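You operate a simulated robot arm through the tools that you are given. There is no shell and no other tool. Be economical: measure what you need, move in short steps, check, and stop when the job is done.

You are at the controls of a simulated two-armed robot. One attempt, no reset.

JOB
Dip the stick in the jar with the red cap and close it again.
Fine: hold the jar to unscrew the cap, stand the dip stick in the jar, then lay it in the drip tray and screw the cap home.
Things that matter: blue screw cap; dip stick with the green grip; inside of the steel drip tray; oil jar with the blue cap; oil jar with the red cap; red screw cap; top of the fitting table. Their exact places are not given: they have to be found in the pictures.

The check looks at the end state, three seconds after you hand in, the way a careful person would. Anything else that was tipped, shoved, dropped, spilled or broken makes it a failure. Lids that push on must go on centred and level and be pressed home; caps that screw on are set level and turned clockwise until they are tight.

ROBOT AND FRAMES
Two 6-joint arms with two-finger parallel grippers on one trunk, on a base that drives. Base frame: it is fixed to the floor where the robot stands at the start and does not move with it; the origin is under the middle of the robot, x ahead of it, y to its left, z up. Readings come in m, rad, newtons and seconds.
The left shoulder is at the start at [0.06, 0.187, 1.147], the right one opposite. With the tool pointing down near the work surface each hand reaches from about 0.1 to 0.6 m from the robot's upright axis, wherever it stands, measured 20 degrees to its own side. Places, roughly: dip stick with the green grip (15x3x3 cm) [0.5, 0.3, 0.8]; inside of the steel drip tray [0.5, 0.6, 0.8]; top of the fitting table [0.7, 0, 0.8]. Payload 1.57 kg a hand.
The tool frame of a hand sits at the grasp point between the pads (the TCP): z along the fingers, y along the line on which they close. The tips reach 0.03 m beyond it. Largest opening 0.11 m; finger width 0.024, thickness 0.012; the body of the gripper, 0.048 by 0.112 m, starts 0.078 m behind the TCP.
Orientation is that of the tool frame in the base frame, as [roll, pitch, yaw] about the fixed x, y, z axes, in that order (R = Rz(yaw) Ry(pitch) Rx(roll)). With the fingers straight down and closing along the base's y, the tool's x points along the base's -x, its y along +y and its z along -z.

CONTROLS
- The arms move only by the tool apply_moves. It takes "left_rows", "right_rows" or both (then of equal length, played together; a hand with none holds still); each is text: rows parted by semicolons, each of 7 numbers parted by spaces: the turn, a rotation vector about the base's x, y, z in units of 6 degrees (1.0 is 6 degrees), then the shift along the base's x, y, z in units of 30 mm (1.0 is 30 mm), then the finger opening in m, from 0 to 0.11. In form: wx wy wz x y z hand; .... A call has 1 to 12 rows; each row shifts and turns the commanded pose from where the row before left it. A call with a number of a shift or a turn outside -1 to 1 is refused whole. Each row takes 0.2 s and may step no farther than 0.05 m and 0.15 rad from the row before; otherwise, or with a gripper value out of range, the whole call is refused. A pose out of reach is approached as far as the arm can. The call stops where the force on the tool passes 50 N (or 10 N more than at its start, if that is more) or the arm is blocked; 0.2 s more then pass. Each finger travels about 0.153 m/s and halts on what it meets, pressing with about 25 N; the grip force reading is that of the motor and also rises with nothing between the fingers. The clock runs only during rows and for 0.2 s after the last one: add rows that do not move to give the fingers time. The reply holds the time, the measured pose of the TCP, the force on the tool along the base axes, the opening and the grip force, in the units named above and with some noise, with the torque about the TCP (base axes, N m) and any sound that the robot's microphone picked up.
- Cameras (640 x 400 px; columns grow to the right, rows downward): "scene" is now at [0.0101, -0.0059, 1.6782]; the picture's right is [-0.06, -1.00, 0.00], its down [-0.84, 0.05, -0.54] and it looks along [0.54, -0.03, -0.84] (base axes); focal length 266 px, centre (320, 200). "left" rides on the left gripper at [0.07, -0.016, -0.141] in its tool frame; the picture's right is [0.23, 0.97, 0.00], its down [-0.86, 0.20, -0.48] and it looks along [-0.47, 0.11, 0.88] (tool axes); focal length 222 px, centre (320, 200). "right" rides on the right gripper at [0.07, 0.016, -0.141] in its tool frame; the picture's right is [-0.23, 0.97, 0.00], its down [-0.86, -0.20, -0.48] and it looks along [-0.47, -0.11, 0.88] (tool axes); focal length 222 px, centre (320, 200).
- snapshot(camera): a new picture of that camera. The clock stands still meanwhile.
- raise_lower(by): slides the trunk up (or, below 0, down) by that many m; the arms and the scene camera ride with it, the base frame stays. It gives what a move gives, with no picture.
- roll_base(legs): drives the robot by 1 to 6 legs, each [ahead, left, turn to the left] in m, m and rad, along the robot's own axes; the way and the turn of a leg run together, so that a leg with both is an arc; at most 1.5 m and 3.142 rad a leg. The arms and the cameras ride along, it lands a little off, and it stops where it bumps. It gives what a move gives.
- pan_tilt(pan, tilt): turns the head with the scene camera to pan (to the left, within 1.501 rad either way) and tilt (down, from -0.506 to 1.204), counted from straight ahead of the robot. It gives what a move gives.
- point_at(camera, pixels): for up to 12 pixels [column, row] of the newest picture of that camera ("zoom" is the newest enlarged one), the place [x, y, z] in the base frame of the surface seen there, good to about 0.002 m. The clock stands still meanwhile.
- zoom(camera, box): a new picture of the part [left, top, right, bottom] of that camera's present view, enlarged. The clock stands still meanwhile.
- hand_in(): hands the job in; it is judged then, once.

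Work in short steps. Measure before you move; look again where a grasp or a placing could have gone wrong, and mend it. You have 80 turns and 78 pictures in all, those below and enlarged ones among them. Open the grippers and draw the arms clear of the work before you hand the job in, unless the task says otherwise; then end with one line.

The tools are called after "Emit:" as a command line: name --argument value ..., lists and objects as JSON in quotes. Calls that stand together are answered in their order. apply_moves: Moves the arms, as the interface text tells. Its arguments: {"type":"object","properties":{"left_rows":{"type":"string"},"right_rows":{"type":"string"}},"required":[]} The other tools are called the same way: raise_lower (by) slides the trunk up or down; roll_base (legs) drives the base; pan_tilt (pan, tilt) turns the head that bears the scene camera; snapshot (camera) takes a picture; point_at (camera, pixels) gives the place of the surface under pixels of a picture; zoom (camera, box) takes an enlarged picture of a part of a camera's view; hand_in () hands the job in.

At the start:

```text
t: 0.0
left_tool_pos: [0.5205, 0.2085, 1.1621]
left_orientation: [3.142, 0.001, -3.141]
left_ft_force: [-0.1, 0.3, 0.9]
left_torque: [0.01, 0.0, -0.01]
left_grip_width: 0.11
left_gripper_force: 0.1
right_tool_pos: [0.5003, -0.2565, 1.1876]
right_orientation: [3.141, 0.0, 3.141]
right_ft_force: [0.4, 0.1, 0.0]
right_torque: [0.03, -0.01, -0.06]
right_grip_width: 0.11
right_gripper_force: 0.0
trunk travel left (down, up): [-0.775, 0.215]
robot x, y, heading: [-0.002, 0.0002, -0.0]
head pan, tilt: [-0.059, 1.004]
```

scene: 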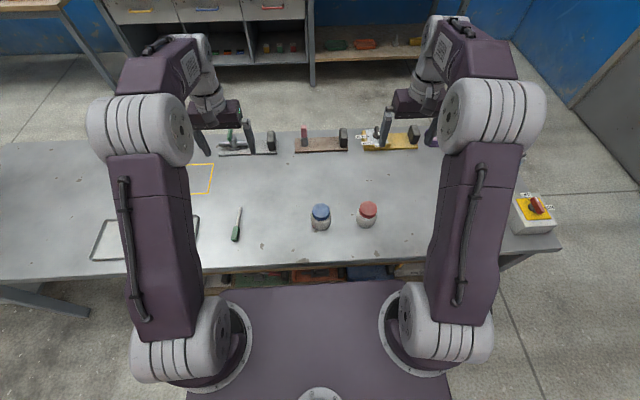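
right: 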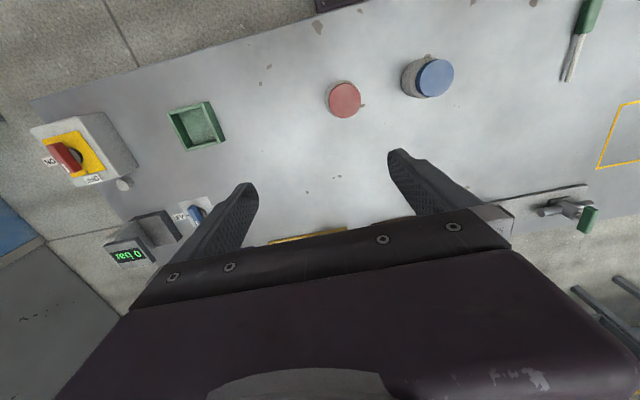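
left: 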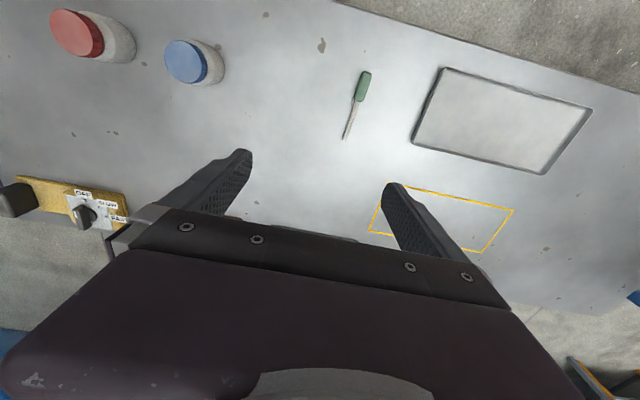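

The scene picture shows the red jar near (367,215), the blue one near (321,217), and the stick at (237,225). I'll zoom and measure these first.

Emit:
zoom --camera "scene" --box '[220, 180, 400, 292]'

Emit:
point_at --camera "scene" --pixels '[[368, 208], [321, 211], [367, 224], [236, 236], [238, 224], [240, 210], [340, 240]]'

Emit:
point_at --camera "left" --pixels '[[366, 73], [358, 98], [346, 136], [437, 75], [588, 112], [415, 143], [543, 172], [500, 120], [70, 30], [186, 62]]'

Emit:
point_at --camera "right" --pixels '[[345, 100], [329, 100], [361, 100], [345, 84], [345, 116], [434, 78], [196, 125]]'

```text
3.56 times, centred on (310, 236) of scene
```

zoom: 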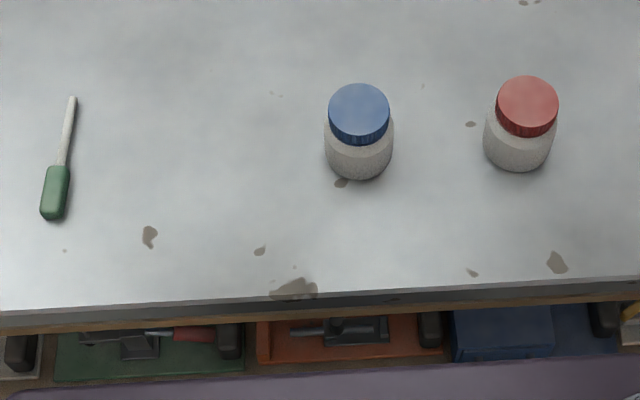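

```text
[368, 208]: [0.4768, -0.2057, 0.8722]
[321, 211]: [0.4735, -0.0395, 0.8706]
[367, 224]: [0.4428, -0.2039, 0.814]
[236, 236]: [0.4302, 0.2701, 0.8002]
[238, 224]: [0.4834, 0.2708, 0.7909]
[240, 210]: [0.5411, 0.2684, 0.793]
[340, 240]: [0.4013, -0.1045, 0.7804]
```

```text
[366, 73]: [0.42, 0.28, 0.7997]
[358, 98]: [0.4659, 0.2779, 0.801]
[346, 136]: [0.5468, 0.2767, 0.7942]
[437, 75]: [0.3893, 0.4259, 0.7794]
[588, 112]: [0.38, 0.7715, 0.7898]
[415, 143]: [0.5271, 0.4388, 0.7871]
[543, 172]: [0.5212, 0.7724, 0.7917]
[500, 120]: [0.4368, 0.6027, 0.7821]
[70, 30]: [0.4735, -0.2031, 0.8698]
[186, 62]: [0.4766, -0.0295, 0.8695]
```

```text
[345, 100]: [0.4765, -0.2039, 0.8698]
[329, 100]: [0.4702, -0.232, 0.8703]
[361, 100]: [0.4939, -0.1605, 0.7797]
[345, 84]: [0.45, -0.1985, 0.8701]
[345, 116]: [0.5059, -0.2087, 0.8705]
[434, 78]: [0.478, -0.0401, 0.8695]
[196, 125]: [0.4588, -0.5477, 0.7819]
```

The red jar is at about (0.476, -0.204) with its cap top at 0.870. The left hand will hold the jar from the front, tilted about 30° below level, and the right hand will turn the cap from above. I'll start by reorienting the left hand.

Emit:
apply_moves --left_rows "0 -1 0 -0.51 -0.8 -0.3 0.11;0 -1 0 -0.51 -0.8 -0.3 0.11;0 -1 0 -0.51 -0.8 -0.3 0.11;0 -1 0 -0.51 -0.8 -0.3 0.11;0 -1 0 -0.51 -0.8 -0.3 0.11;0 -1 0 -0.51 -0.8 -0.3 0.11;0 -1 0 -0.51 -0.8 -0.3 0.11;0 -1 0 -0.51 -0.8 -0.3 0.11;0 -1 0 -0.51 -0.8 -0.3 0.11;0 -1 0 -0.51 -0.8 -0.3 0.11"

Emit:
zoom --camera "right" --box '[260, 40, 480, 178]'

```text
t: 2.2
left_tool_pos: [0.3723, -0.0476, 1.0938]
left_orientation: [3.132, 1.046, 3.136]
left_ft_force: [0.6, -0.3, 0.4]
left_torque: [0.03, -0.01, 0.01]
left_grip_width: 0.11
left_gripper_force: 0.1
left hand out of reach, approached as far as the arm can: row 9, 10
right_tool_pos: [0.4997, -0.259, 1.1881]
right_orientation: [3.14, 0.001, -3.142]
right_ft_force: [1.4, -0.5, -0.2]
right_torque: [-0.02, 0.02, 0.03]
right_grip_width: 0.1098
right_gripper_force: 0.1
trunk travel left (down, up): [-0.775, 0.215]
robot x, y, heading: [-0.0022, 0.0002, -0.003]
head pan, tilt: [-0.059, 1.004]
```

```text
2.90 times, centred on (370, 109) of right
```

zoom: 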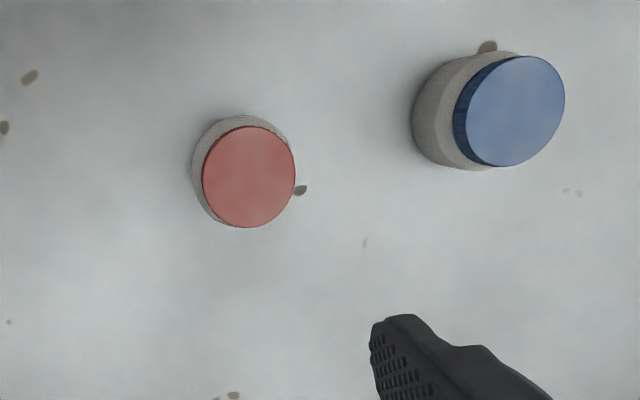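

The left hand got near the pose but hit a reach limit on the last rows. I'll yaw it toward its natural direction and lower it.

Emit:
apply_moves --left_rows "0 0 -1 0 -0.5 -0.5 0.11;0 0 -1 0 -0.5 -0.5 0.11;0 0 -1 0 -0.6 -0.7 0.11;0 0 -1 0 -0.6 -0.7 0.11;0 0 0 0 -0.6 -0.8 0.11;0 0 0 0 -0.6 -0.8 0.11;0 0 0 0 0 0 0.11"

Emit:
snapshot --camera "scene"

```text
t: 3.8
left_tool_pos: [0.3888, -0.1936, 1.0174]
left_orientation: [3.137, 1.046, 2.72]
left_ft_force: [0.1, 1.1, 0.4]
left_torque: [0.03, 0.04, -0.04]
left_grip_width: 0.1102
left_gripper_force: 0.1
left hand out of reach, approached as far as the arm can: row 1, 2, 3, 4
right_tool_pos: [0.5, -0.2563, 1.1874]
right_orientation: [-3.141, 0.001, -3.141]
right_ft_force: [0.3, -0.2, 0.6]
right_torque: [0.0, 0.01, 0.0]
right_grip_width: 0.11
right_gripper_force: 0.2
trunk travel left (down, up): [-0.775, 0.215]
robot x, y, heading: [0.0029, 0.0041, -0.004]
head pan, tilt: [-0.059, 1.004]
```

```text
72 pictures are left
```

scene: 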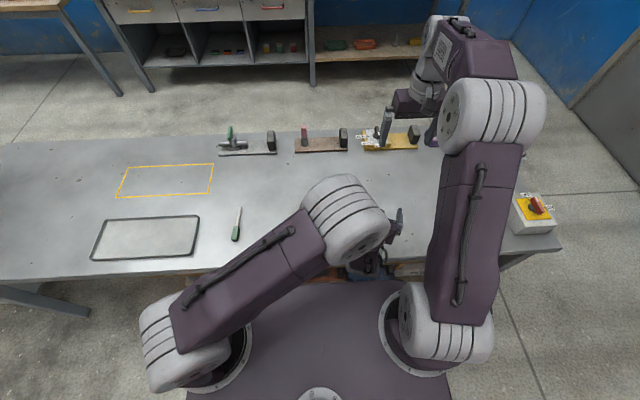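

The left hand is now within reach. I'll check where its elbow is relative to the space above the jar, and what the left camera sees.

Emit:
point_at --camera "scene" --pixels '[[345, 200], [370, 220], [380, 200], [375, 245], [395, 225], [385, 125], [480, 110], [360, 265], [460, 150]]'

Emit:
snapshot --camera "left"

Emit:
snapshot --camera "right"

```text
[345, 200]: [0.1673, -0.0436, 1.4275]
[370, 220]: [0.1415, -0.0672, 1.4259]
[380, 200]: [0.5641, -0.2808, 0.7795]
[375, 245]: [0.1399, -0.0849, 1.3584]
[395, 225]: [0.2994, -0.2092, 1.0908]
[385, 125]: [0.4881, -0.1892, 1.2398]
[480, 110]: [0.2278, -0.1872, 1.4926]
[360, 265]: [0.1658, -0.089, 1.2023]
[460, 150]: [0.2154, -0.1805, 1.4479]
```

```text
71 pictures are left
```

left: 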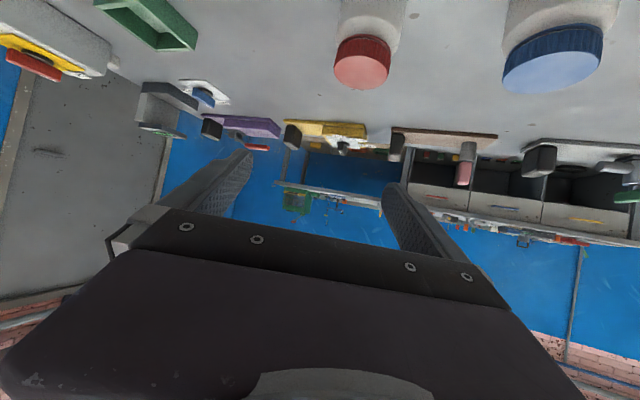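

```text
70 pictures are left
```

right: 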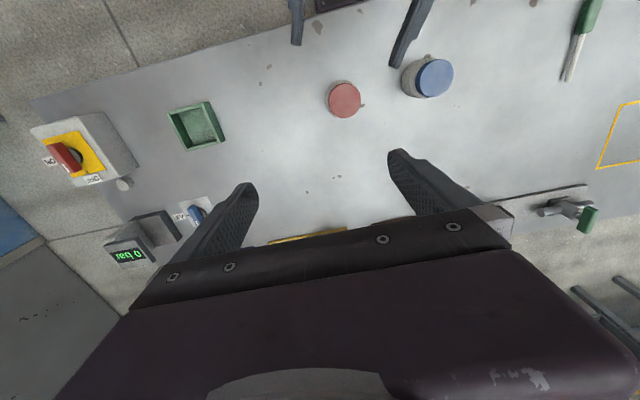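

The elbows are clear of the work space. I'll bring the left hand to the pre-grasp at about (0.367, -0.156, 0.88), pointing at the red jar.

Emit:
apply_moves --left_rows "0 0 0 -0.25 0.3 -0.9 0.11;0 0 0 -0.25 0.3 -0.9 0.11;0 0 0 -0.25 0.3 -0.9 0.11;0 0 0 0 0.3 -0.9 0.11;0 0 0 0 0 -0.9 0.11;0 0 0 0 0 0 0.11"

Emit:
snapshot --camera "left"

Emit:
snapshot --camera "right"

```text
t: 5.2
left_tool_pos: [0.3899, -0.2267, 0.9006]
left_orientation: [3.129, 1.045, 2.714]
left_ft_force: [0.1, -0.2, -0.4]
left_torque: [-0.01, 0.01, 0.0]
left_grip_width: 0.11
left_gripper_force: 0.0
left hand out of reach, approached as far as the arm can: row 1, 2, 3, 4, 5
right_tool_pos: [0.4993, -0.2577, 1.1889]
right_orientation: [3.14, 0.001, -3.139]
right_ft_force: [-0.6, 0.0, -0.3]
right_torque: [-0.02, 0.02, 0.0]
right_grip_width: 0.1101
right_gripper_force: 0.1
trunk travel left (down, up): [-0.775, 0.215]
robot x, y, heading: [0.0044, 0.0003, 0.002]
head pan, tilt: [-0.059, 1.004]
```

```text
69 pictures are left
```

left: 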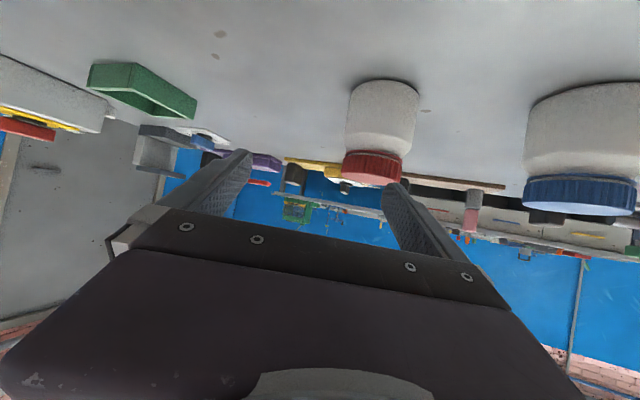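

```text
68 pictures are left
```

right: 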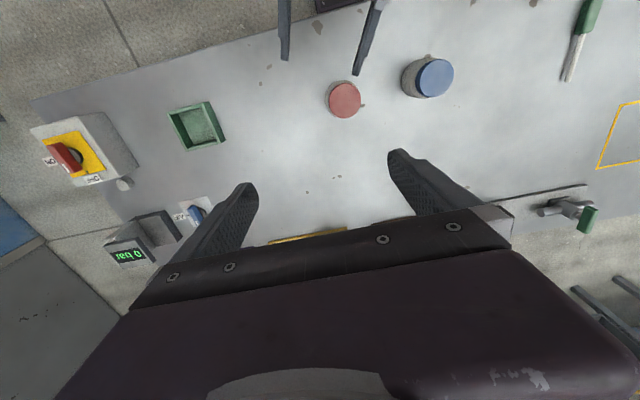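

The left hand is too near its shoulder. If I shift the robot left about 0.12 m and slightly back, both arms get room, so I'll lift the left hand and then drive.

Emit:
apply_moves --left_rows "0 0 0 -0.3 0 1 0.11;0 0 0 -0.3 0 1 0.11;0 0 0 0 0 0 0.11"

Emit:
roll_base --legs '[[-0.03, 0.12, 0]]'

```text
t: 6.0
left_tool_pos: [0.3854, -0.2166, 0.961]
left_orientation: [3.137, 1.044, 2.753]
left_ft_force: [-0.1, -0.3, -0.1]
left_torque: [0.01, -0.01, 0.0]
left_grip_width: 0.11
left_gripper_force: 0.0
right_tool_pos: [0.5001, -0.2575, 1.1887]
right_orientation: [-3.141, 0.0, -3.141]
right_ft_force: [-0.2, 0.0, 0.4]
right_torque: [0.01, -0.01, 0.02]
right_grip_width: 0.1101
right_gripper_force: 0.1
trunk travel left (down, up): [-0.775, 0.215]
robot x, y, heading: [0.0006, 0.0013, -0.0]
head pan, tilt: [-0.059, 1.004]
```

```text
t: 7.3
left_tool_pos: [0.3563, -0.0966, 0.9604]
left_orientation: [3.138, 1.045, 2.754]
left_ft_force: [-0.1, -0.1, 0.2]
left_torque: [0.0, 0.02, 0.02]
left_grip_width: 0.1102
left_gripper_force: 0.1
right_tool_pos: [0.4706, -0.1368, 1.1874]
right_orientation: [3.141, 0.0, -3.14]
right_ft_force: [-1.1, -0.7, 0.5]
right_torque: [-0.02, -0.01, 0.01]
right_grip_width: 0.1101
right_gripper_force: 0.0
trunk travel left (down, up): [-0.775, 0.215]
robot x, y, heading: [-0.0286, 0.1213, 0.008]
head pan, tilt: [-0.059, 1.004]
```

The base has shifted. Next is the left hand to the pre-grasp.

Emit:
apply_moves --left_rows "0 0 0 0.1 -0.7 -0.5 0.11;0 0 0 0.1 -0.7 -0.5 0.11;0 0 0 0.1 -0.6 -0.8 0.11;0 0 0 0 0 -0.8 0.11;0 0 0 0 0 0 0.11"

Emit:
snapshot --camera "left"

```text
t: 8.5
left_tool_pos: [0.3751, -0.1564, 0.8935]
left_orientation: [-3.113, 1.06, 2.802]
left_ft_force: [-0.4, -0.2, 0.6]
left_torque: [0.0, 0.0, 0.03]
left_grip_width: 0.11
left_gripper_force: 0.1
right_tool_pos: [0.4707, -0.1343, 1.1893]
right_orientation: [-3.141, 0.0, 3.14]
right_ft_force: [-0.6, 0.8, -0.1]
right_torque: [0.03, -0.02, -0.01]
right_grip_width: 0.11
right_gripper_force: 0.0
trunk travel left (down, up): [-0.775, 0.215]
robot x, y, heading: [-0.0323, 0.1224, 0.0]
head pan, tilt: [-0.059, 1.004]
```

```text
67 pictures are left
```

left: 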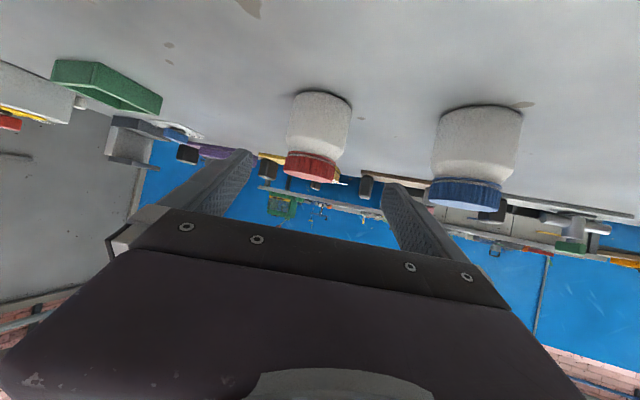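

The jar sits between the fingers in the left view. I'll align and advance most of the way along the finger direction.

Emit:
apply_moves --left_rows "0 0 0 0 -0.27 -0.7 0.11;0 0 0 0.573 -0.227 -0.347 0.11;0 0 0 0.573 -0.227 -0.347 0.11;0 0 0 0.573 -0.227 -0.347 0.11;0 0 0 0.573 -0.227 -0.347 0.11;0 0 0 0 0 0 0.11"

Emit:
snapshot --camera "left"

Emit:
snapshot --camera "right"

```text
t: 9.5
left_tool_pos: [0.4296, -0.2581, 0.9788]
left_orientation: [-2.738, 1.178, 3.103]
left_ft_force: [-0.9, 0.5, -0.6]
left_torque: [0.0, -0.02, 0.02]
left_grip_width: 0.1098
left_gripper_force: 0.0
right_tool_pos: [0.4715, -0.1365, 1.1888]
right_orientation: [3.141, -0.002, -3.139]
right_ft_force: [0.4, 0.6, 0.0]
right_torque: [0.02, -0.02, 0.04]
right_grip_width: 0.1099
right_gripper_force: 0.0
trunk travel left (down, up): [-0.775, 0.215]
robot x, y, heading: [-0.031, 0.1201, 0.002]
head pan, tilt: [-0.059, 1.004]
stopped in row 4 (left hand): the arm was blocked; the commanded pose is now the measured one
```

```text
66 pictures are left
```

left: 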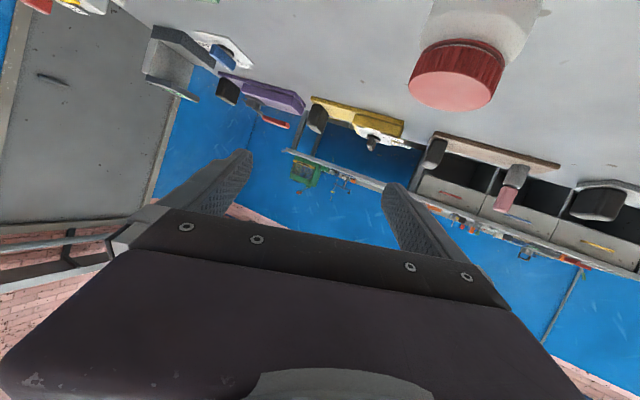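

```text
65 pictures are left
```

right: 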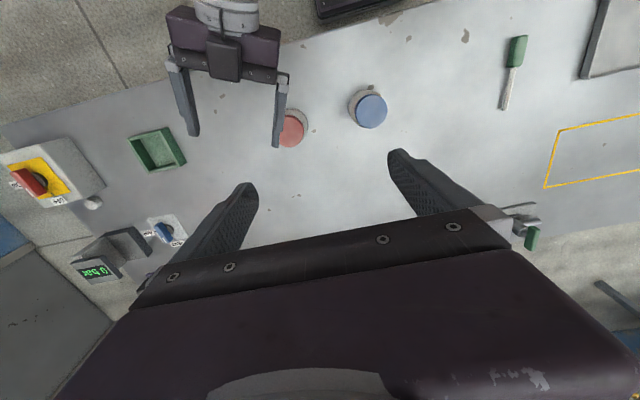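

The left arm hit a wrist singularity and stopped at (0.43, -0.258, 0.979), with nothing touched. I'll yaw the hand to about -49°, in line with its shoulder, then come down vertically straddling the jar. The right hand moves aside first.

Emit:
apply_moves --left_rows "0 0 0 0 0 0.4 0.11;0.416 0.076 -0.862 0.24 0.44 0.1 0.11;0.416 0.076 -0.862 0.24 0.44 0.1 0.11;0.416 0.076 -0.862 0.24 0.44 0.1 0.11;0.416 0.076 -0.862 0.24 0.44 0.1 0.11;0.416 0.076 -0.862 0.24 0.44 0.1 0.11;0 0 0 0 0 0 0.11" --right_rows "0 0 0 0 -1 0 0.11;0 0 0 0 -1 0 0.11;0 0 0 0 -1 0 0.11;0 0 0 0 -1 0 0.11;0 0 0 0 -1 0 0.11;0 0 0 0 -1 0 0.11;0 0 0 0 0 0 0.11"

Emit:
snapshot --camera "scene"

Emit:
snapshot --camera "left"

```text
t: 11.1
left_tool_pos: [0.4402, -0.2086, 1.0047]
left_orientation: [-3.128, 1.063, 2.356]
left_ft_force: [-0.6, 0.7, -0.2]
left_torque: [0.02, -0.03, -0.04]
left_grip_width: 0.1101
left_gripper_force: 0.1
left hand out of reach, approached as far as the arm can: row 6
right_tool_pos: [0.4725, -0.3153, 1.1889]
right_orientation: [3.142, -0.002, -3.14]
right_ft_force: [0.4, 0.3, 0.2]
right_torque: [-0.03, -0.02, 0.0]
right_grip_width: 0.1103
right_gripper_force: 0.1
trunk travel left (down, up): [-0.775, 0.215]
robot x, y, heading: [-0.0291, 0.1231, -0.003]
head pan, tilt: [-0.059, 1.004]
```

```text
64 pictures are left
```

scene: 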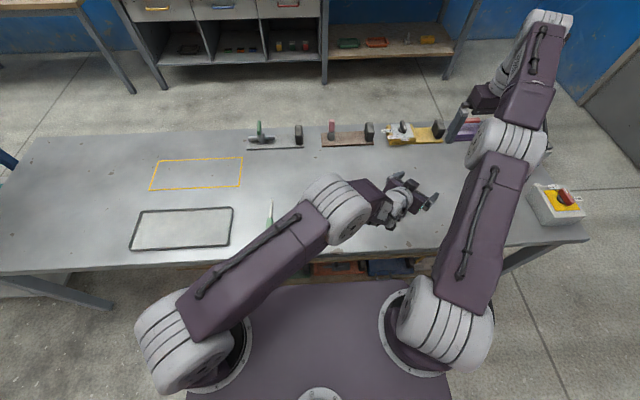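

```text
63 pictures are left
```

left: 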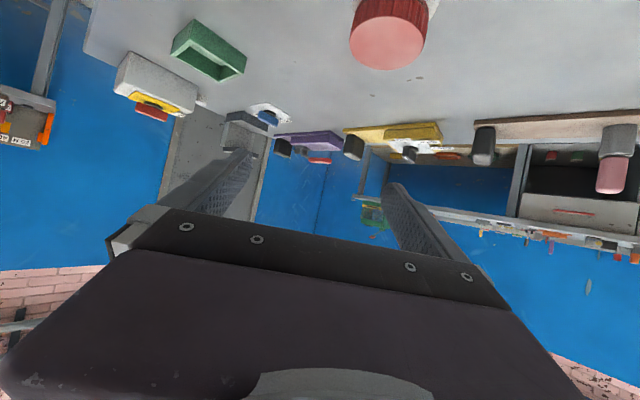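

The left hand sits at yaw -45° but at its wrist limit. I'll tilt it 15° more downward (to about 45°) and centre it above the jar before coming down.

Emit:
apply_moves --left_rows "0.59 0.59 0 0 0 0 0.11;0.59 0.59 0 0 0 0 0.11;0.59 0.59 0 0.4 0.25 0 0.11;0 0 0 0.4 0.25 0 0.11;0 0 0 0 0 0 0.11"

Emit:
snapshot --camera "left"

```text
t: 12.3
left_tool_pos: [0.4513, -0.1977, 1.0014]
left_orientation: [3.131, 0.823, 2.352]
left_ft_force: [0.2, 0.5, 0.2]
left_torque: [0.0, -0.04, 0.01]
left_grip_width: 0.1096
left_gripper_force: 0.0
left hand out of reach, approached as far as the arm can: row 3, 4
right_tool_pos: [0.4728, -0.3158, 1.1897]
right_orientation: [-3.141, -0.002, 3.141]
right_ft_force: [0.4, 0.6, -0.4]
right_torque: [-0.02, -0.02, 0.03]
right_grip_width: 0.1099
right_gripper_force: 0.0
trunk travel left (down, up): [-0.775, 0.215]
robot x, y, heading: [-0.0292, 0.1247, -0.002]
head pan, tilt: [-0.059, 1.004]
```

```text
62 pictures are left
```

left: 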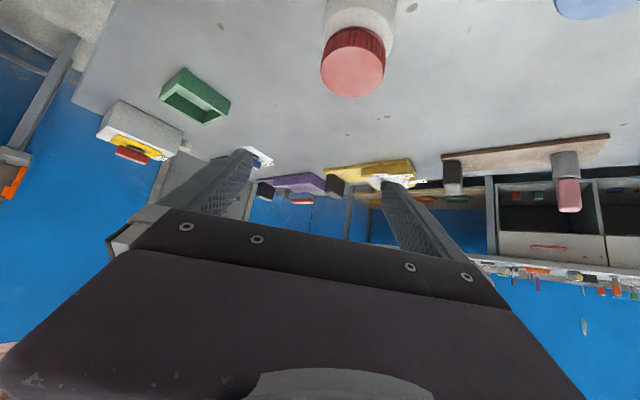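

At this tilt the limit now looks like far reach. I'll drive 0.08 m to the right to shorten it while keeping the hand aligned with its shoulder.

Emit:
roll_base --legs '[[0, -0.08, 0]]'

Emit:
apply_moves --left_rows "0 0 0 0.3 0.9 0 0.11;0 0 0 0.1 0.9 0 0.11;0 0 0 0 0.9 -0.3 0.11;0 0 0 0 0 -0.3 0.11;0 0 0 0 0 0 0.11"

```text
t: 13.3
left_tool_pos: [0.451, -0.2749, 1.0018]
left_orientation: [3.13, 0.824, 2.352]
left_ft_force: [-0.4, 0.3, 0.9]
left_torque: [-0.01, -0.03, -0.01]
left_grip_width: 0.1099
left_gripper_force: 0.0
right_tool_pos: [0.4724, -0.3935, 1.1908]
right_orientation: [-3.14, -0.001, 3.14]
right_ft_force: [-0.1, 0.8, 0.1]
right_torque: [-0.03, 0.0, 0.0]
right_grip_width: 0.1098
right_gripper_force: 0.0
trunk travel left (down, up): [-0.775, 0.215]
robot x, y, heading: [-0.0296, 0.0418, -0.004]
head pan, tilt: [-0.059, 1.004]
```

```text
t: 14.5
left_tool_pos: [0.4372, -0.2177, 0.9808]
left_orientation: [3.116, 0.819, 2.353]
left_ft_force: [0.1, -0.5, 0.8]
left_torque: [0.01, 0.05, 0.01]
left_grip_width: 0.1099
left_gripper_force: 0.0
left hand out of reach, approached as far as the arm can: row 3, 4
right_tool_pos: [0.4728, -0.396, 1.1896]
right_orientation: [-3.141, -0.001, 3.139]
right_ft_force: [0.2, -1.1, -0.1]
right_torque: [0.02, 0.02, 0.01]
right_grip_width: 0.1099
right_gripper_force: 0.1
trunk travel left (down, up): [-0.775, 0.215]
robot x, y, heading: [-0.0276, 0.0375, 0.002]
head pan, tilt: [-0.059, 1.004]
```

The left arm's limit is in the wrist when the hand lines up with the arm's own plane. Better plan: the right hand holds the jar from its free right side, pointing left, and the left hand turns the cap from above. I'll return the left hand to tool-down, start yawing the right hand, then drive right.

Emit:
apply_moves --left_rows "0.694 0.694 0 0 0.6 0.5 0.11;0.694 0.694 0 0 0.6 0.5 0.11;0.694 0.694 0 0 0.6 0.5 0.11;0.694 0.694 0 0 0.6 0.5 0.11;0.694 0.694 0 0 0.6 0.5 0.11;0.694 0.694 0 0 0.6 0.5 0.11;0.694 0.694 0 0 0.6 0.5 0.11;0.694 0.694 0 0 0.6 0.5 0.11;0 0 0 0 0 0 0.11" --right_rows "0 0 1 0 0 0 0.11;0 0 1 0 0 0 0.11;0 0 1 0 0 0 0.11;0 0 1 0 0 0 0.11;0 0 1 0 0 0 0.11;0 0 1 0 0 0 0.11;0 0 1 0 0 0 0.11;0 0 1 0 0 0 0.11;0 0 0 0 0 0 0.11"

Emit:
roll_base --legs '[[0, -0.29, 0]]'

```text
t: 16.5
left_tool_pos: [0.4559, -0.106, 1.0679]
left_orientation: [3.033, 0.294, 2.353]
left_ft_force: [-0.2, -0.3, 0.4]
left_torque: [0.0, 0.0, 0.01]
left_grip_width: 0.1103
left_gripper_force: 0.1
left hand out of reach, approached as far as the arm can: row 2, 3, 4, 5
right_tool_pos: [0.4731, -0.3967, 1.1901]
right_orientation: [-3.141, 0.0, -2.304]
right_ft_force: [-0.4, 0.0, 0.6]
right_torque: [0.0, 0.03, 0.01]
right_grip_width: 0.1098
right_gripper_force: 0.1
trunk travel left (down, up): [-0.775, 0.215]
robot x, y, heading: [-0.0325, 0.0444, -0.006]
head pan, tilt: [-0.059, 1.004]
```

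```text
t: 18.5
left_tool_pos: [0.4555, -0.3877, 1.068]
left_orientation: [3.034, 0.296, 2.362]
left_ft_force: [-1.0, -0.3, -0.9]
left_torque: [0.01, 0.02, 0.03]
left_grip_width: 0.1102
left_gripper_force: 0.0
right_tool_pos: [0.4744, -0.678, 1.1898]
right_orientation: [-3.14, 0.001, -2.299]
right_ft_force: [-0.4, -0.4, 0.3]
right_torque: [0.0, 0.02, 0.02]
right_grip_width: 0.1102
right_gripper_force: 0.0
trunk travel left (down, up): [-0.775, 0.215]
robot x, y, heading: [-0.0292, -0.2415, 0.001]
head pan, tilt: [-0.059, 1.004]
```

Left hand to tool-down at y≈-0.05. The right hand finishes yawing and starts tilting toward +y.

Emit:
apply_moves --left_rows "0.31 0.68 0 0 0.94 0.2 0.11;0.31 0.68 0 0 0.94 0.2 0.11;0.31 0.68 0 0 0.94 0.2 0.11;0.31 0.68 0 0 0.94 0.2 0.11;0 0 0 0 0.94 0 0.11;0 0 0 0 0.94 0 0.11;0 0 0 0 0.94 0 0.11;0 0 0 0 0.94 0 0.11;0 0 0 0 0.94 0 0.11;0 0 0 0 0.94 0 0.11;0 0 0 0 0.94 0 0.11;0 0 0 0 0.94 0 0.11" --right_rows "0 0 1 0 0 0 0.11;0 0 1 0 0 0 0.11;0 0 1 0 0 0 0.11;0 0 1 0 0 0 0.11;0 0 1 0 0 0 0.11;0.978 -0.208 0 0 0.8 -0.3 0.11;0.978 -0.208 0 0 0.8 -0.3 0.11;0.978 -0.208 0 0 0.8 -0.3 0.11;0.978 -0.208 0 0 0.8 -0.3 0.11;0.978 -0.208 0 0 0.8 -0.3 0.11;0.978 -0.208 0 0 0.8 -0.3 0.11;0.978 -0.208 0 0 0.8 -0.3 0.11"

Emit:
snapshot --camera "scene"

```text
t: 21.1
left_tool_pos: [0.4542, -0.0485, 1.0916]
left_orientation: [3.139, 0.001, 2.377]
left_ft_force: [0.2, -0.7, -0.4]
left_torque: [0.04, -0.01, -0.01]
left_grip_width: 0.1098
left_gripper_force: 0.1
right_tool_pos: [0.4768, -0.5103, 1.1257]
right_orientation: [-3.135, 0.734, -1.774]
right_ft_force: [-0.8, -0.6, 0.4]
right_torque: [-0.02, 0.02, 0.0]
right_grip_width: 0.1103
right_gripper_force: 0.0
trunk travel left (down, up): [-0.775, 0.215]
robot x, y, heading: [-0.0274, -0.2441, 0.005]
head pan, tilt: [-0.059, 1.004]
```

```text
61 pictures are left
```

scene: 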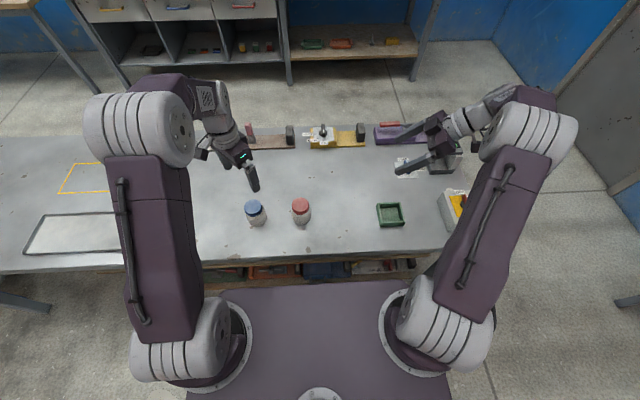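

Both poses are good. I'll finish the right hand's tilt and bring it to the pre-grasp at about (0.451, -0.33, 0.90).

Emit:
apply_moves --right_rows "0.978 -0.208 0 -0.1 0.67 -0.84 0.11;0.978 -0.208 0 -0.1 0.67 -0.84 0.11;0.978 -0.208 0 -0.1 0.67 -0.84 0.11;0 0 0 -0.1 0.67 -0.84 0.11;0 0 0 -0.1 0.67 -0.84 0.11;0 0 0 -0.1 0.67 -0.84 0.11;0 0 0 -0.1 0.67 -0.84 0.11;0 0 0 -0.1 0.67 -0.84 0.11;0 0 0 -0.1 0.67 -0.84 0.11;0 0 0 0 0 0 0.11"

Emit:
snapshot --camera "right"

Emit:
snapshot --camera "scene"

```text
t: 23.3
left_tool_pos: [0.4552, -0.0497, 1.0915]
left_orientation: [3.137, 0.003, 2.377]
left_ft_force: [0.1, -0.1, 0.2]
left_torque: [-0.01, 0.03, -0.02]
left_grip_width: 0.1099
left_gripper_force: 0.1
right_tool_pos: [0.4486, -0.3288, 0.8999]
right_orientation: [-3.131, 1.047, -1.769]
right_ft_force: [0.1, 0.1, 0.2]
right_torque: [-0.01, 0.01, 0.02]
right_grip_width: 0.1099
right_gripper_force: 0.1
trunk travel left (down, up): [-0.775, 0.215]
robot x, y, heading: [-0.0287, -0.2424, 0.001]
head pan, tilt: [-0.059, 1.004]
```

```text
60 pictures are left
```

right: 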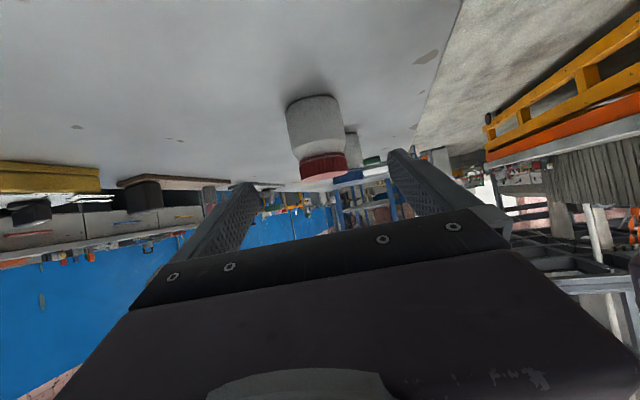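

```text
59 pictures are left
```

scene: 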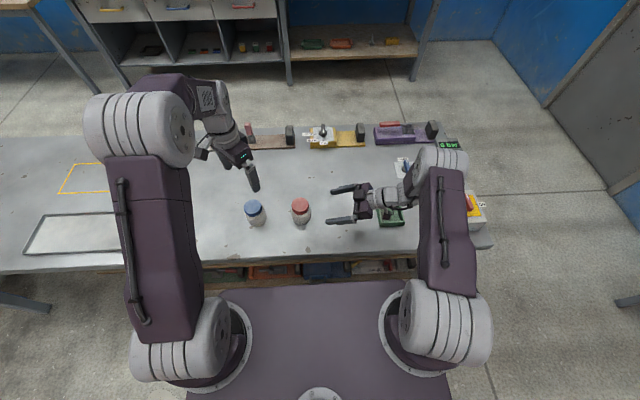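

The jar is between the fingers in the right view. I'll advance along the finger direction to straddle its body.

Emit:
apply_moves --right_rows "0 0 0 0 0 -0.5 0.11;0 0 0 0.16 0.733 -0.433 0.11;0 0 0 0.16 0.733 -0.433 0.11;0 0 0 0.16 0.733 -0.433 0.11;0 0 0 0.16 0.733 -0.433 0.11;0 0 0 0.16 0.733 -0.433 0.11;0 0 0 0 0 0 0.11"

Emit:
snapshot --camera "right"

Emit:
zoom --camera "scene" --box '[220, 160, 420, 285]'

```text
t: 24.9
left_tool_pos: [0.4553, -0.0506, 1.0921]
left_orientation: [3.138, 0.0, 2.376]
left_ft_force: [0.7, 0.8, 0.0]
left_torque: [-0.04, -0.01, 0.02]
left_grip_width: 0.1099
left_gripper_force: 0.0
right_tool_pos: [0.4729, -0.2192, 0.8206]
right_orientation: [-3.133, 1.048, -1.77]
right_ft_force: [0.0, 0.2, 0.4]
right_torque: [0.05, -0.02, -0.01]
right_grip_width: 0.1103
right_gripper_force: 0.1
trunk travel left (down, up): [-0.775, 0.215]
robot x, y, heading: [-0.0273, -0.2416, 0.003]
head pan, tilt: [-0.059, 1.004]
```

```text
58 pictures are left
```

right: 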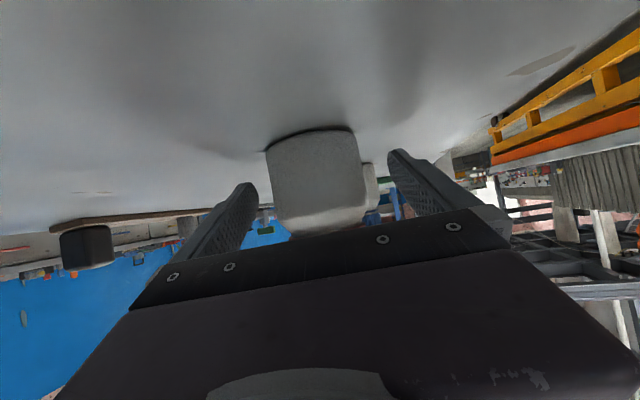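

```text
3.20 times, centred on (320, 222) of scene
```

zoom: 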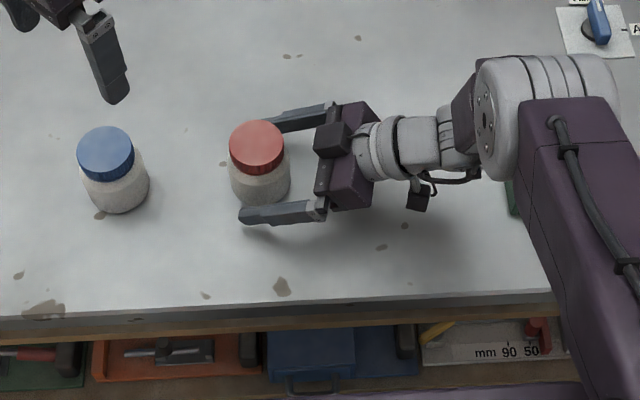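

The jar is centred between the fingers, so I'll close the right hand on its body.

Emit:
apply_moves --right_rows "0 0 0 0 0 0 0.08;0 0 0 0 0 0 0.05;0 0 0 0 0 0 0.05;0 0 0 0 0 0 0.05"

Emit:
zoom --camera "scene" --box '[220, 160, 420, 285]'

Emit:
point_at --camera "zoom" --pixels '[[257, 145], [335, 138], [257, 123], [257, 162], [232, 142], [282, 142], [350, 110], [320, 170]]'

```text
t: 25.9
left_tool_pos: [0.4548, -0.0493, 1.092]
left_orientation: [3.141, 0.003, 2.377]
left_ft_force: [-0.4, 0.2, -0.1]
left_torque: [0.03, 0.0, 0.01]
left_grip_width: 0.1101
left_gripper_force: 0.0
right_tool_pos: [0.4718, -0.2192, 0.82]
right_orientation: [-3.133, 1.048, -1.77]
right_ft_force: [-0.1, 0.8, 0.8]
right_torque: [0.04, 0.08, -0.06]
right_grip_width: 0.0699
right_gripper_force: 25.4
trunk travel left (down, up): [-0.775, 0.215]
robot x, y, heading: [-0.0273, -0.2459, 0.004]
head pan, tilt: [-0.059, 1.004]
```

```text
3.20 times, centred on (320, 222) of scene
```

zoom: 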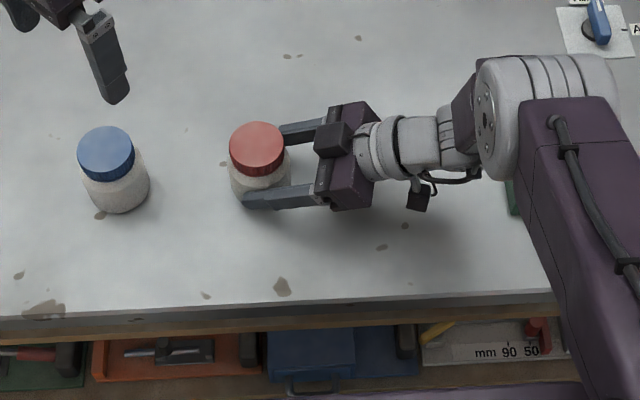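

```text
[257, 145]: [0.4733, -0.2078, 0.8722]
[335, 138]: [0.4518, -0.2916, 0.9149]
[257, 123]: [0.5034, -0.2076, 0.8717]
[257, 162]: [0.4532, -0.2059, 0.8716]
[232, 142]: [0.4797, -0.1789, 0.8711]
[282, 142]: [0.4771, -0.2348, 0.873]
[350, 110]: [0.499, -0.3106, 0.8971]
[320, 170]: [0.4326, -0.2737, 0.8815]
```

The jar is held at 0.070 m width. The cap centre is about (0.475, -0.206) with its top at 0.872. I'll bring the left hand above it and yaw it back 45°, so there is travel left for unscrewing.

Emit:
apply_moves --left_rows "0 0 -0.94 0.083 -0.65 -0.467 0.11;0 0 -0.94 0.083 -0.65 -0.467 0.11;0 0 -0.94 0.083 -0.65 -0.467 0.11;0 0 -0.94 0.083 -0.65 -0.467 0.11;0 0 -0.94 0.083 -0.65 -0.467 0.11;0 0 -0.94 0.083 -0.65 -0.467 0.11;0 0 -0.94 0.083 -0.65 -0.467 0.11;0 0 -0.94 0.083 -0.65 -0.467 0.11;0 0 0 0 0 0 0.11"

Emit:
snapshot --camera "left"

Emit:
zoom --camera "scene" --box '[220, 160, 420, 285]'

```text
t: 27.9
left_tool_pos: [0.4773, -0.2071, 0.9793]
left_orientation: [3.141, 0.002, 1.587]
left_ft_force: [-0.3, -1.2, 0.2]
left_torque: [0.0, -0.02, 0.02]
left_grip_width: 0.11
left_gripper_force: 0.0
right_tool_pos: [0.4737, -0.2191, 0.8205]
right_orientation: [-3.132, 1.047, -1.769]
right_ft_force: [0.7, -1.2, -0.5]
right_torque: [-0.05, 0.08, 0.01]
right_grip_width: 0.0698
right_gripper_force: 25.3
trunk travel left (down, up): [-0.775, 0.215]
robot x, y, heading: [-0.031, -0.2453, 0.002]
head pan, tilt: [-0.059, 1.004]
```

```text
55 pictures are left
```

left: 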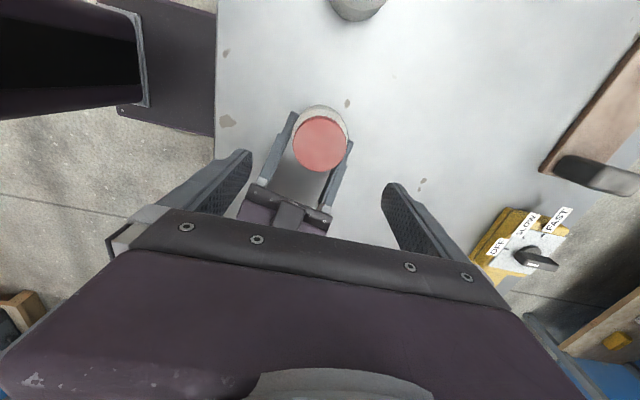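

```text
3.20 times, centred on (320, 222) of scene
```

zoom: 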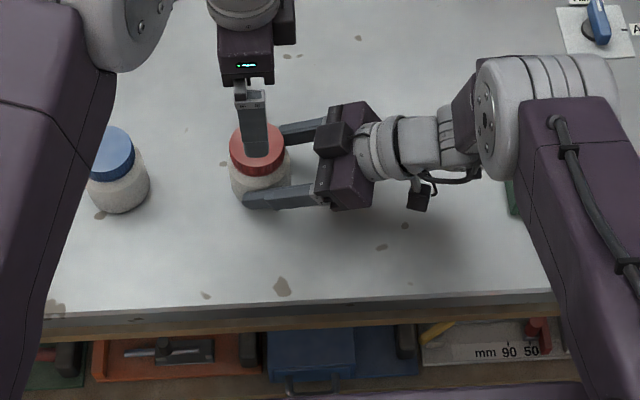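

The left hand is above the cap. I'll measure the cap edge in the left view to centre on it.

Emit:
point_at --camera "left" --pixels '[[320, 143], [295, 143], [345, 143], [320, 119], [320, 169], [303, 125], [337, 125], [303, 161], [337, 161], [330, 107], [320, 108]]'

```text
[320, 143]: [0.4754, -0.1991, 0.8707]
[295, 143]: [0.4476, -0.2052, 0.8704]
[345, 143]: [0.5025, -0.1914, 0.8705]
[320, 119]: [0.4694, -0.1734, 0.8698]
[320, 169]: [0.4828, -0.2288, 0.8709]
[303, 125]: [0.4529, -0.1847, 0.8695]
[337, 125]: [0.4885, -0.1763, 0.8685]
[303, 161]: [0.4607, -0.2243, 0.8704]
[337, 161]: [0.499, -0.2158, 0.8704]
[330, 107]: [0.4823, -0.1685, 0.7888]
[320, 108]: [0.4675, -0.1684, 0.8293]
```

The cap is centred at (0.476, -0.201). I'll lower the left hand to TCP z≈0.884, which puts the tips near 0.854.

Emit:
apply_moves --left_rows "0 0 0 0 0.1 -0.8 0.1;0 0 0 0 0.1 -0.8 0.1;0 0 0 0 0 -0.8 0.1;0 0 0 0 0 -0.75 0.1;0 0 0 0 0 0 0.1"

Emit:
snapshot --camera "left"

Emit:
zoom --camera "scene" --box '[240, 160, 370, 242]'

```text
t: 29.1
left_tool_pos: [0.4763, -0.2013, 0.8836]
left_orientation: [3.139, 0.003, 1.588]
left_ft_force: [-0.2, 0.9, 0.4]
left_torque: [0.01, -0.05, -0.01]
left_grip_width: 0.1
left_gripper_force: 0.0
right_tool_pos: [0.4734, -0.219, 0.8209]
right_orientation: [-3.134, 1.048, -1.77]
right_ft_force: [-0.3, -0.5, -0.5]
right_torque: [-0.02, 0.08, 0.01]
right_grip_width: 0.0698
right_gripper_force: 25.1
trunk travel left (down, up): [-0.775, 0.215]
robot x, y, heading: [-0.0337, -0.241, 0.005]
head pan, tilt: [-0.059, 1.004]
```

```text
53 pictures are left
```

left: 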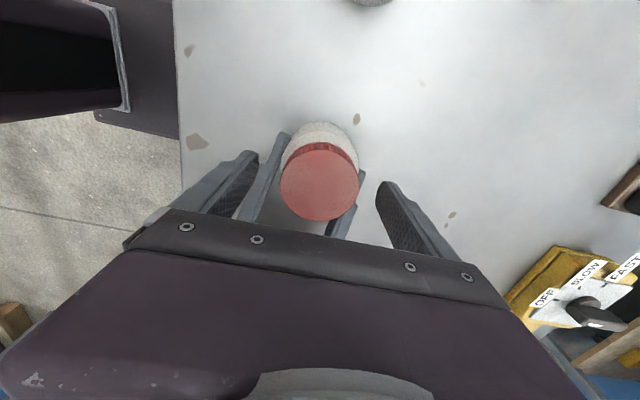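

```text
4.88 times, centred on (305, 201) of scene
```

zoom: 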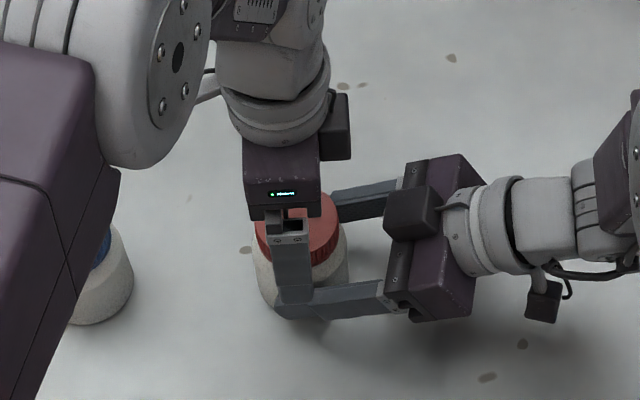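

The fingers straddle the cap, so I'll close them on it.

Emit:
apply_moves --left_rows "0 0 0 0 0 0 0.07;0 0 0 0 0 0 0.04;0 0 0 0 0 0 0.04;0 0 0 0 0 0 0.04"

Emit:
zoom --camera "left" --box '[160, 80, 480, 280]'

```text
t: 30.1
left_tool_pos: [0.4762, -0.2013, 0.884]
left_orientation: [3.14, 0.002, 1.588]
left_ft_force: [3.0, -0.1, -0.2]
left_torque: [0.0, -0.07, 0.0]
left_grip_width: 0.0588
left_gripper_force: 25.2
right_tool_pos: [0.4727, -0.2196, 0.8206]
right_orientation: [-3.134, 1.047, -1.77]
right_ft_force: [-2.8, 0.0, 1.4]
right_torque: [-0.02, -0.02, 0.01]
right_grip_width: 0.0695
right_gripper_force: 24.6
trunk travel left (down, up): [-0.775, 0.215]
robot x, y, heading: [-0.0287, -0.2431, 0.004]
head pan, tilt: [-0.059, 1.004]
```

```text
2.00 times, centred on (320, 180) of left
```

zoom: 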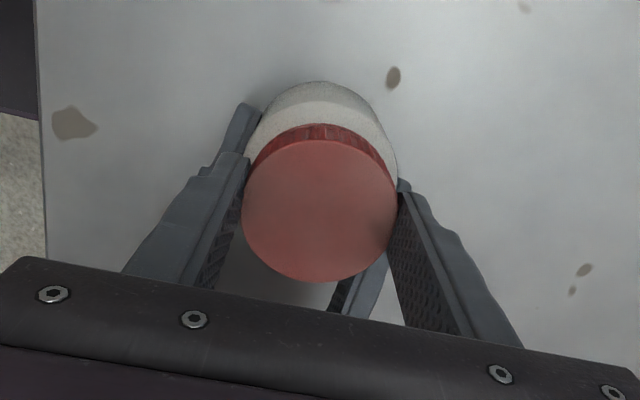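

The cap is gripped at 0.0588 m. I'll start the counter-clockwise turn with a 30° test.

Emit:
apply_moves --left_rows "0 0 1 0 0 0 0.04;0 0 1 0 0 0 0.04;0 0 1 0 0 0 0.04;0 0 1 0 0 0 0.04;0 0 1 0 0 0 0.04"

```text
t: 31.3
left_tool_pos: [0.4759, -0.2004, 0.8836]
left_orientation: [3.14, 0.003, 2.115]
left_ft_force: [-2.8, -5.6, -3.8]
left_torque: [-0.22, 0.12, -0.04]
left_grip_width: 0.0587
left_gripper_force: 24.7
right_tool_pos: [0.4737, -0.2198, 0.8196]
right_orientation: [-3.13, 1.047, -1.77]
right_ft_force: [3.5, 6.6, 2.2]
right_torque: [-0.15, 0.09, -0.02]
right_grip_width: 0.069
right_gripper_force: 25.1
trunk travel left (down, up): [-0.775, 0.215]
robot x, y, heading: [-0.0273, -0.2407, 0.001]
head pan, tilt: [-0.059, 1.004]
```

Torque is low and nothing slipped. I'll continue 72°.

Emit:
apply_moves --left_rows "0 0 1 0 0 0 0.04;0 0 1 0 0 0 0.04;0 0 1 0 0 0 0.04;0 0 1 0 0 0 0.04;0 0 1 0 0 0 0.04;0 0 1 0 0 0 0.04;0 0 1 0 0 0 0.04;0 0 1 0 0 0 0.04;0 0 1 0 0 0 0.04;0 0 1 0 0 0 0.04;0 0 1 0 0 0 0.04;0 0 1 0 0 0 0.04"

Emit:
zoom --camera "scene" --box '[240, 160, 370, 242]'

```text
t: 33.9
left_tool_pos: [0.4768, -0.2012, 0.885]
left_orientation: [3.14, 0.0, -2.911]
left_ft_force: [-16.7, -14.6, 2.2]
left_torque: [-0.58, 0.61, -0.05]
left_grip_width: 0.0584
left_gripper_force: 25.2
right_tool_pos: [0.4722, -0.2188, 0.8219]
right_orientation: [-3.131, 1.05, -1.767]
right_ft_force: [18.0, 14.0, 1.6]
right_torque: [-0.22, 0.35, -0.31]
right_grip_width: 0.0691
right_gripper_force: 25.1
trunk travel left (down, up): [-0.775, 0.215]
robot x, y, heading: [-0.0262, -0.2411, 0.002]
head pan, tilt: [-0.059, 1.004]
```

```text
4.88 times, centred on (305, 201) of scene
```

zoom: 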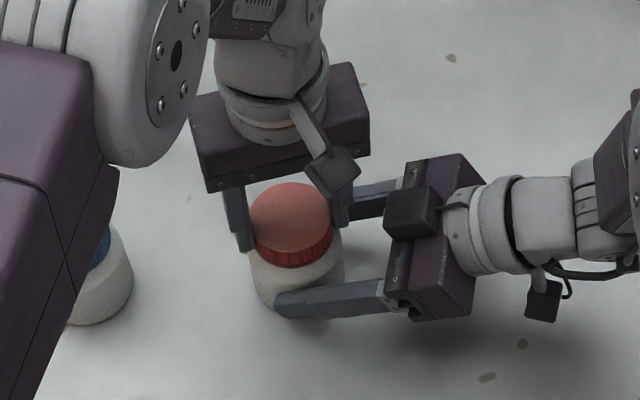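

Side forces have grown to about 17 N because the grip is slightly off-centre. I'll release, rotate back with the fingers just clear, re-measure the cap centre, and regrip.

Emit:
apply_moves --left_rows "0 0 0 0 0 0 0.08;0 0 0 0 0 0 0.08;0 0 -1 0 0 0 0.08;0 0 -1 0 0 0 0.08;0 0 -1 0 0 0 0.08;0 0 -1 0 0 0 0.08;0 0 -1 0 0 0 0.08;0 0 -1 0 0 0 0.08;0 0 -1 0 0 0 0.08;0 0 -1 0 0 0 0.08;0 0 -1 0 0 0 0.08;0 0 -1 0 0 0 0.08"

Emit:
zoom --camera "left" --box '[160, 80, 480, 280]'

Emit:
point_at --camera "zoom" --pixels '[[320, 150], [320, 275], [250, 210], [390, 210], [320, 210], [320, 132], [270, 160], [370, 160], [270, 262], [370, 262]]'

```text
t: 36.5
left_tool_pos: [0.4744, -0.2008, 0.886]
left_orientation: [3.139, 0.002, 2.32]
left_ft_force: [-0.3, 0.5, 0.1]
left_torque: [0.0, 0.0, 0.0]
left_grip_width: 0.0801
left_gripper_force: 0.0
right_tool_pos: [0.4717, -0.2203, 0.8215]
right_orientation: [-3.131, 1.046, -1.771]
right_ft_force: [-2.5, -0.1, 4.5]
right_torque: [0.3, 0.07, 0.1]
right_grip_width: 0.0688
right_gripper_force: 25.1
trunk travel left (down, up): [-0.775, 0.215]
robot x, y, heading: [-0.0302, -0.2422, 0.007]
head pan, tilt: [-0.059, 1.004]
```

```text
2.00 times, centred on (320, 180) of left
```

zoom: 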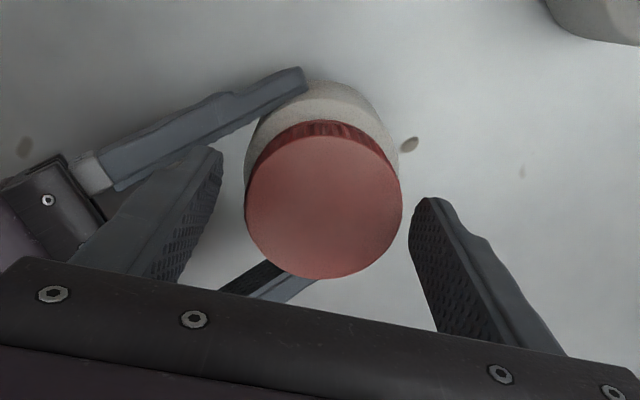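

```text
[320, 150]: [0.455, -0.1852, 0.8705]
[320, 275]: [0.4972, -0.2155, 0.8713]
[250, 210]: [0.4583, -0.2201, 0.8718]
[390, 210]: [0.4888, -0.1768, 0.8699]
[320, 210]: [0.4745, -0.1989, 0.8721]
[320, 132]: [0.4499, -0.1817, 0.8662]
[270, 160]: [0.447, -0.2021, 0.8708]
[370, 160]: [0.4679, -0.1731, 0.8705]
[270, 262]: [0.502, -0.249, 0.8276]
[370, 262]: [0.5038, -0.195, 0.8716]
```

The force pattern at 30° and 102° says the true cap axis lies about 3–4 mm toward -y of my grip. I'll finish rotating back, shift to (0.4765, -0.2045), and regrip.

Emit:
apply_moves --left_rows "0 0 -1 0.07 -0.12 0 0.08;0 0 -1 0 0 0 0.08;0 0 -1 0 0 0 0.08;0 0 -1 0 0 0 0.08;0 0 -1 0 0 0 0.08;0 0 -1 0 0 0 0.08;0 0 -1 0 0 0 0.08;0 0 0 0 0 0 0.04;0 0 0 0 0 0 0.04;0 0 0 0 0 0 0.04"

Emit:
apply_moves --left_rows "0 0 1 0 0 0 0.04;0 0 1 0 0 0 0.04;0 0 1 0 0 0 0.04;0 0 1 0 0 0 0.04;0 0 1 0 0 0 0.04;0 0 1 0 0 0 0.04"

```text
t: 38.7
left_tool_pos: [0.4778, -0.2047, 0.8832]
left_orientation: [3.141, 0.003, 1.588]
left_ft_force: [-7.0, -3.0, 2.9]
left_torque: [-0.07, 0.2, 0.01]
left_grip_width: 0.0586
left_gripper_force: 24.7
right_tool_pos: [0.4724, -0.2205, 0.8213]
right_orientation: [-3.132, 1.047, -1.77]
right_ft_force: [5.6, 2.4, 1.7]
right_torque: [0.08, 0.26, -0.06]
right_grip_width: 0.0689
right_gripper_force: 24.9
trunk travel left (down, up): [-0.775, 0.215]
robot x, y, heading: [-0.0275, -0.2436, 0.007]
head pan, tilt: [-0.059, 1.004]
```

```text
t: 40.1
left_tool_pos: [0.4785, -0.2033, 0.8848]
left_orientation: [3.137, 0.001, 2.217]
left_ft_force: [3.4, 9.2, 0.6]
left_torque: [0.33, 0.1, -0.01]
left_grip_width: 0.0587
left_gripper_force: 25.2
right_tool_pos: [0.4738, -0.2192, 0.8208]
right_orientation: [-3.134, 1.05, -1.77]
right_ft_force: [0.3, -9.8, 7.0]
right_torque: [0.62, -0.5, -0.07]
right_grip_width: 0.0688
right_gripper_force: 24.9
trunk travel left (down, up): [-0.775, 0.215]
robot x, y, heading: [-0.0292, -0.2424, 0.002]
head pan, tilt: [-0.059, 1.004]
```

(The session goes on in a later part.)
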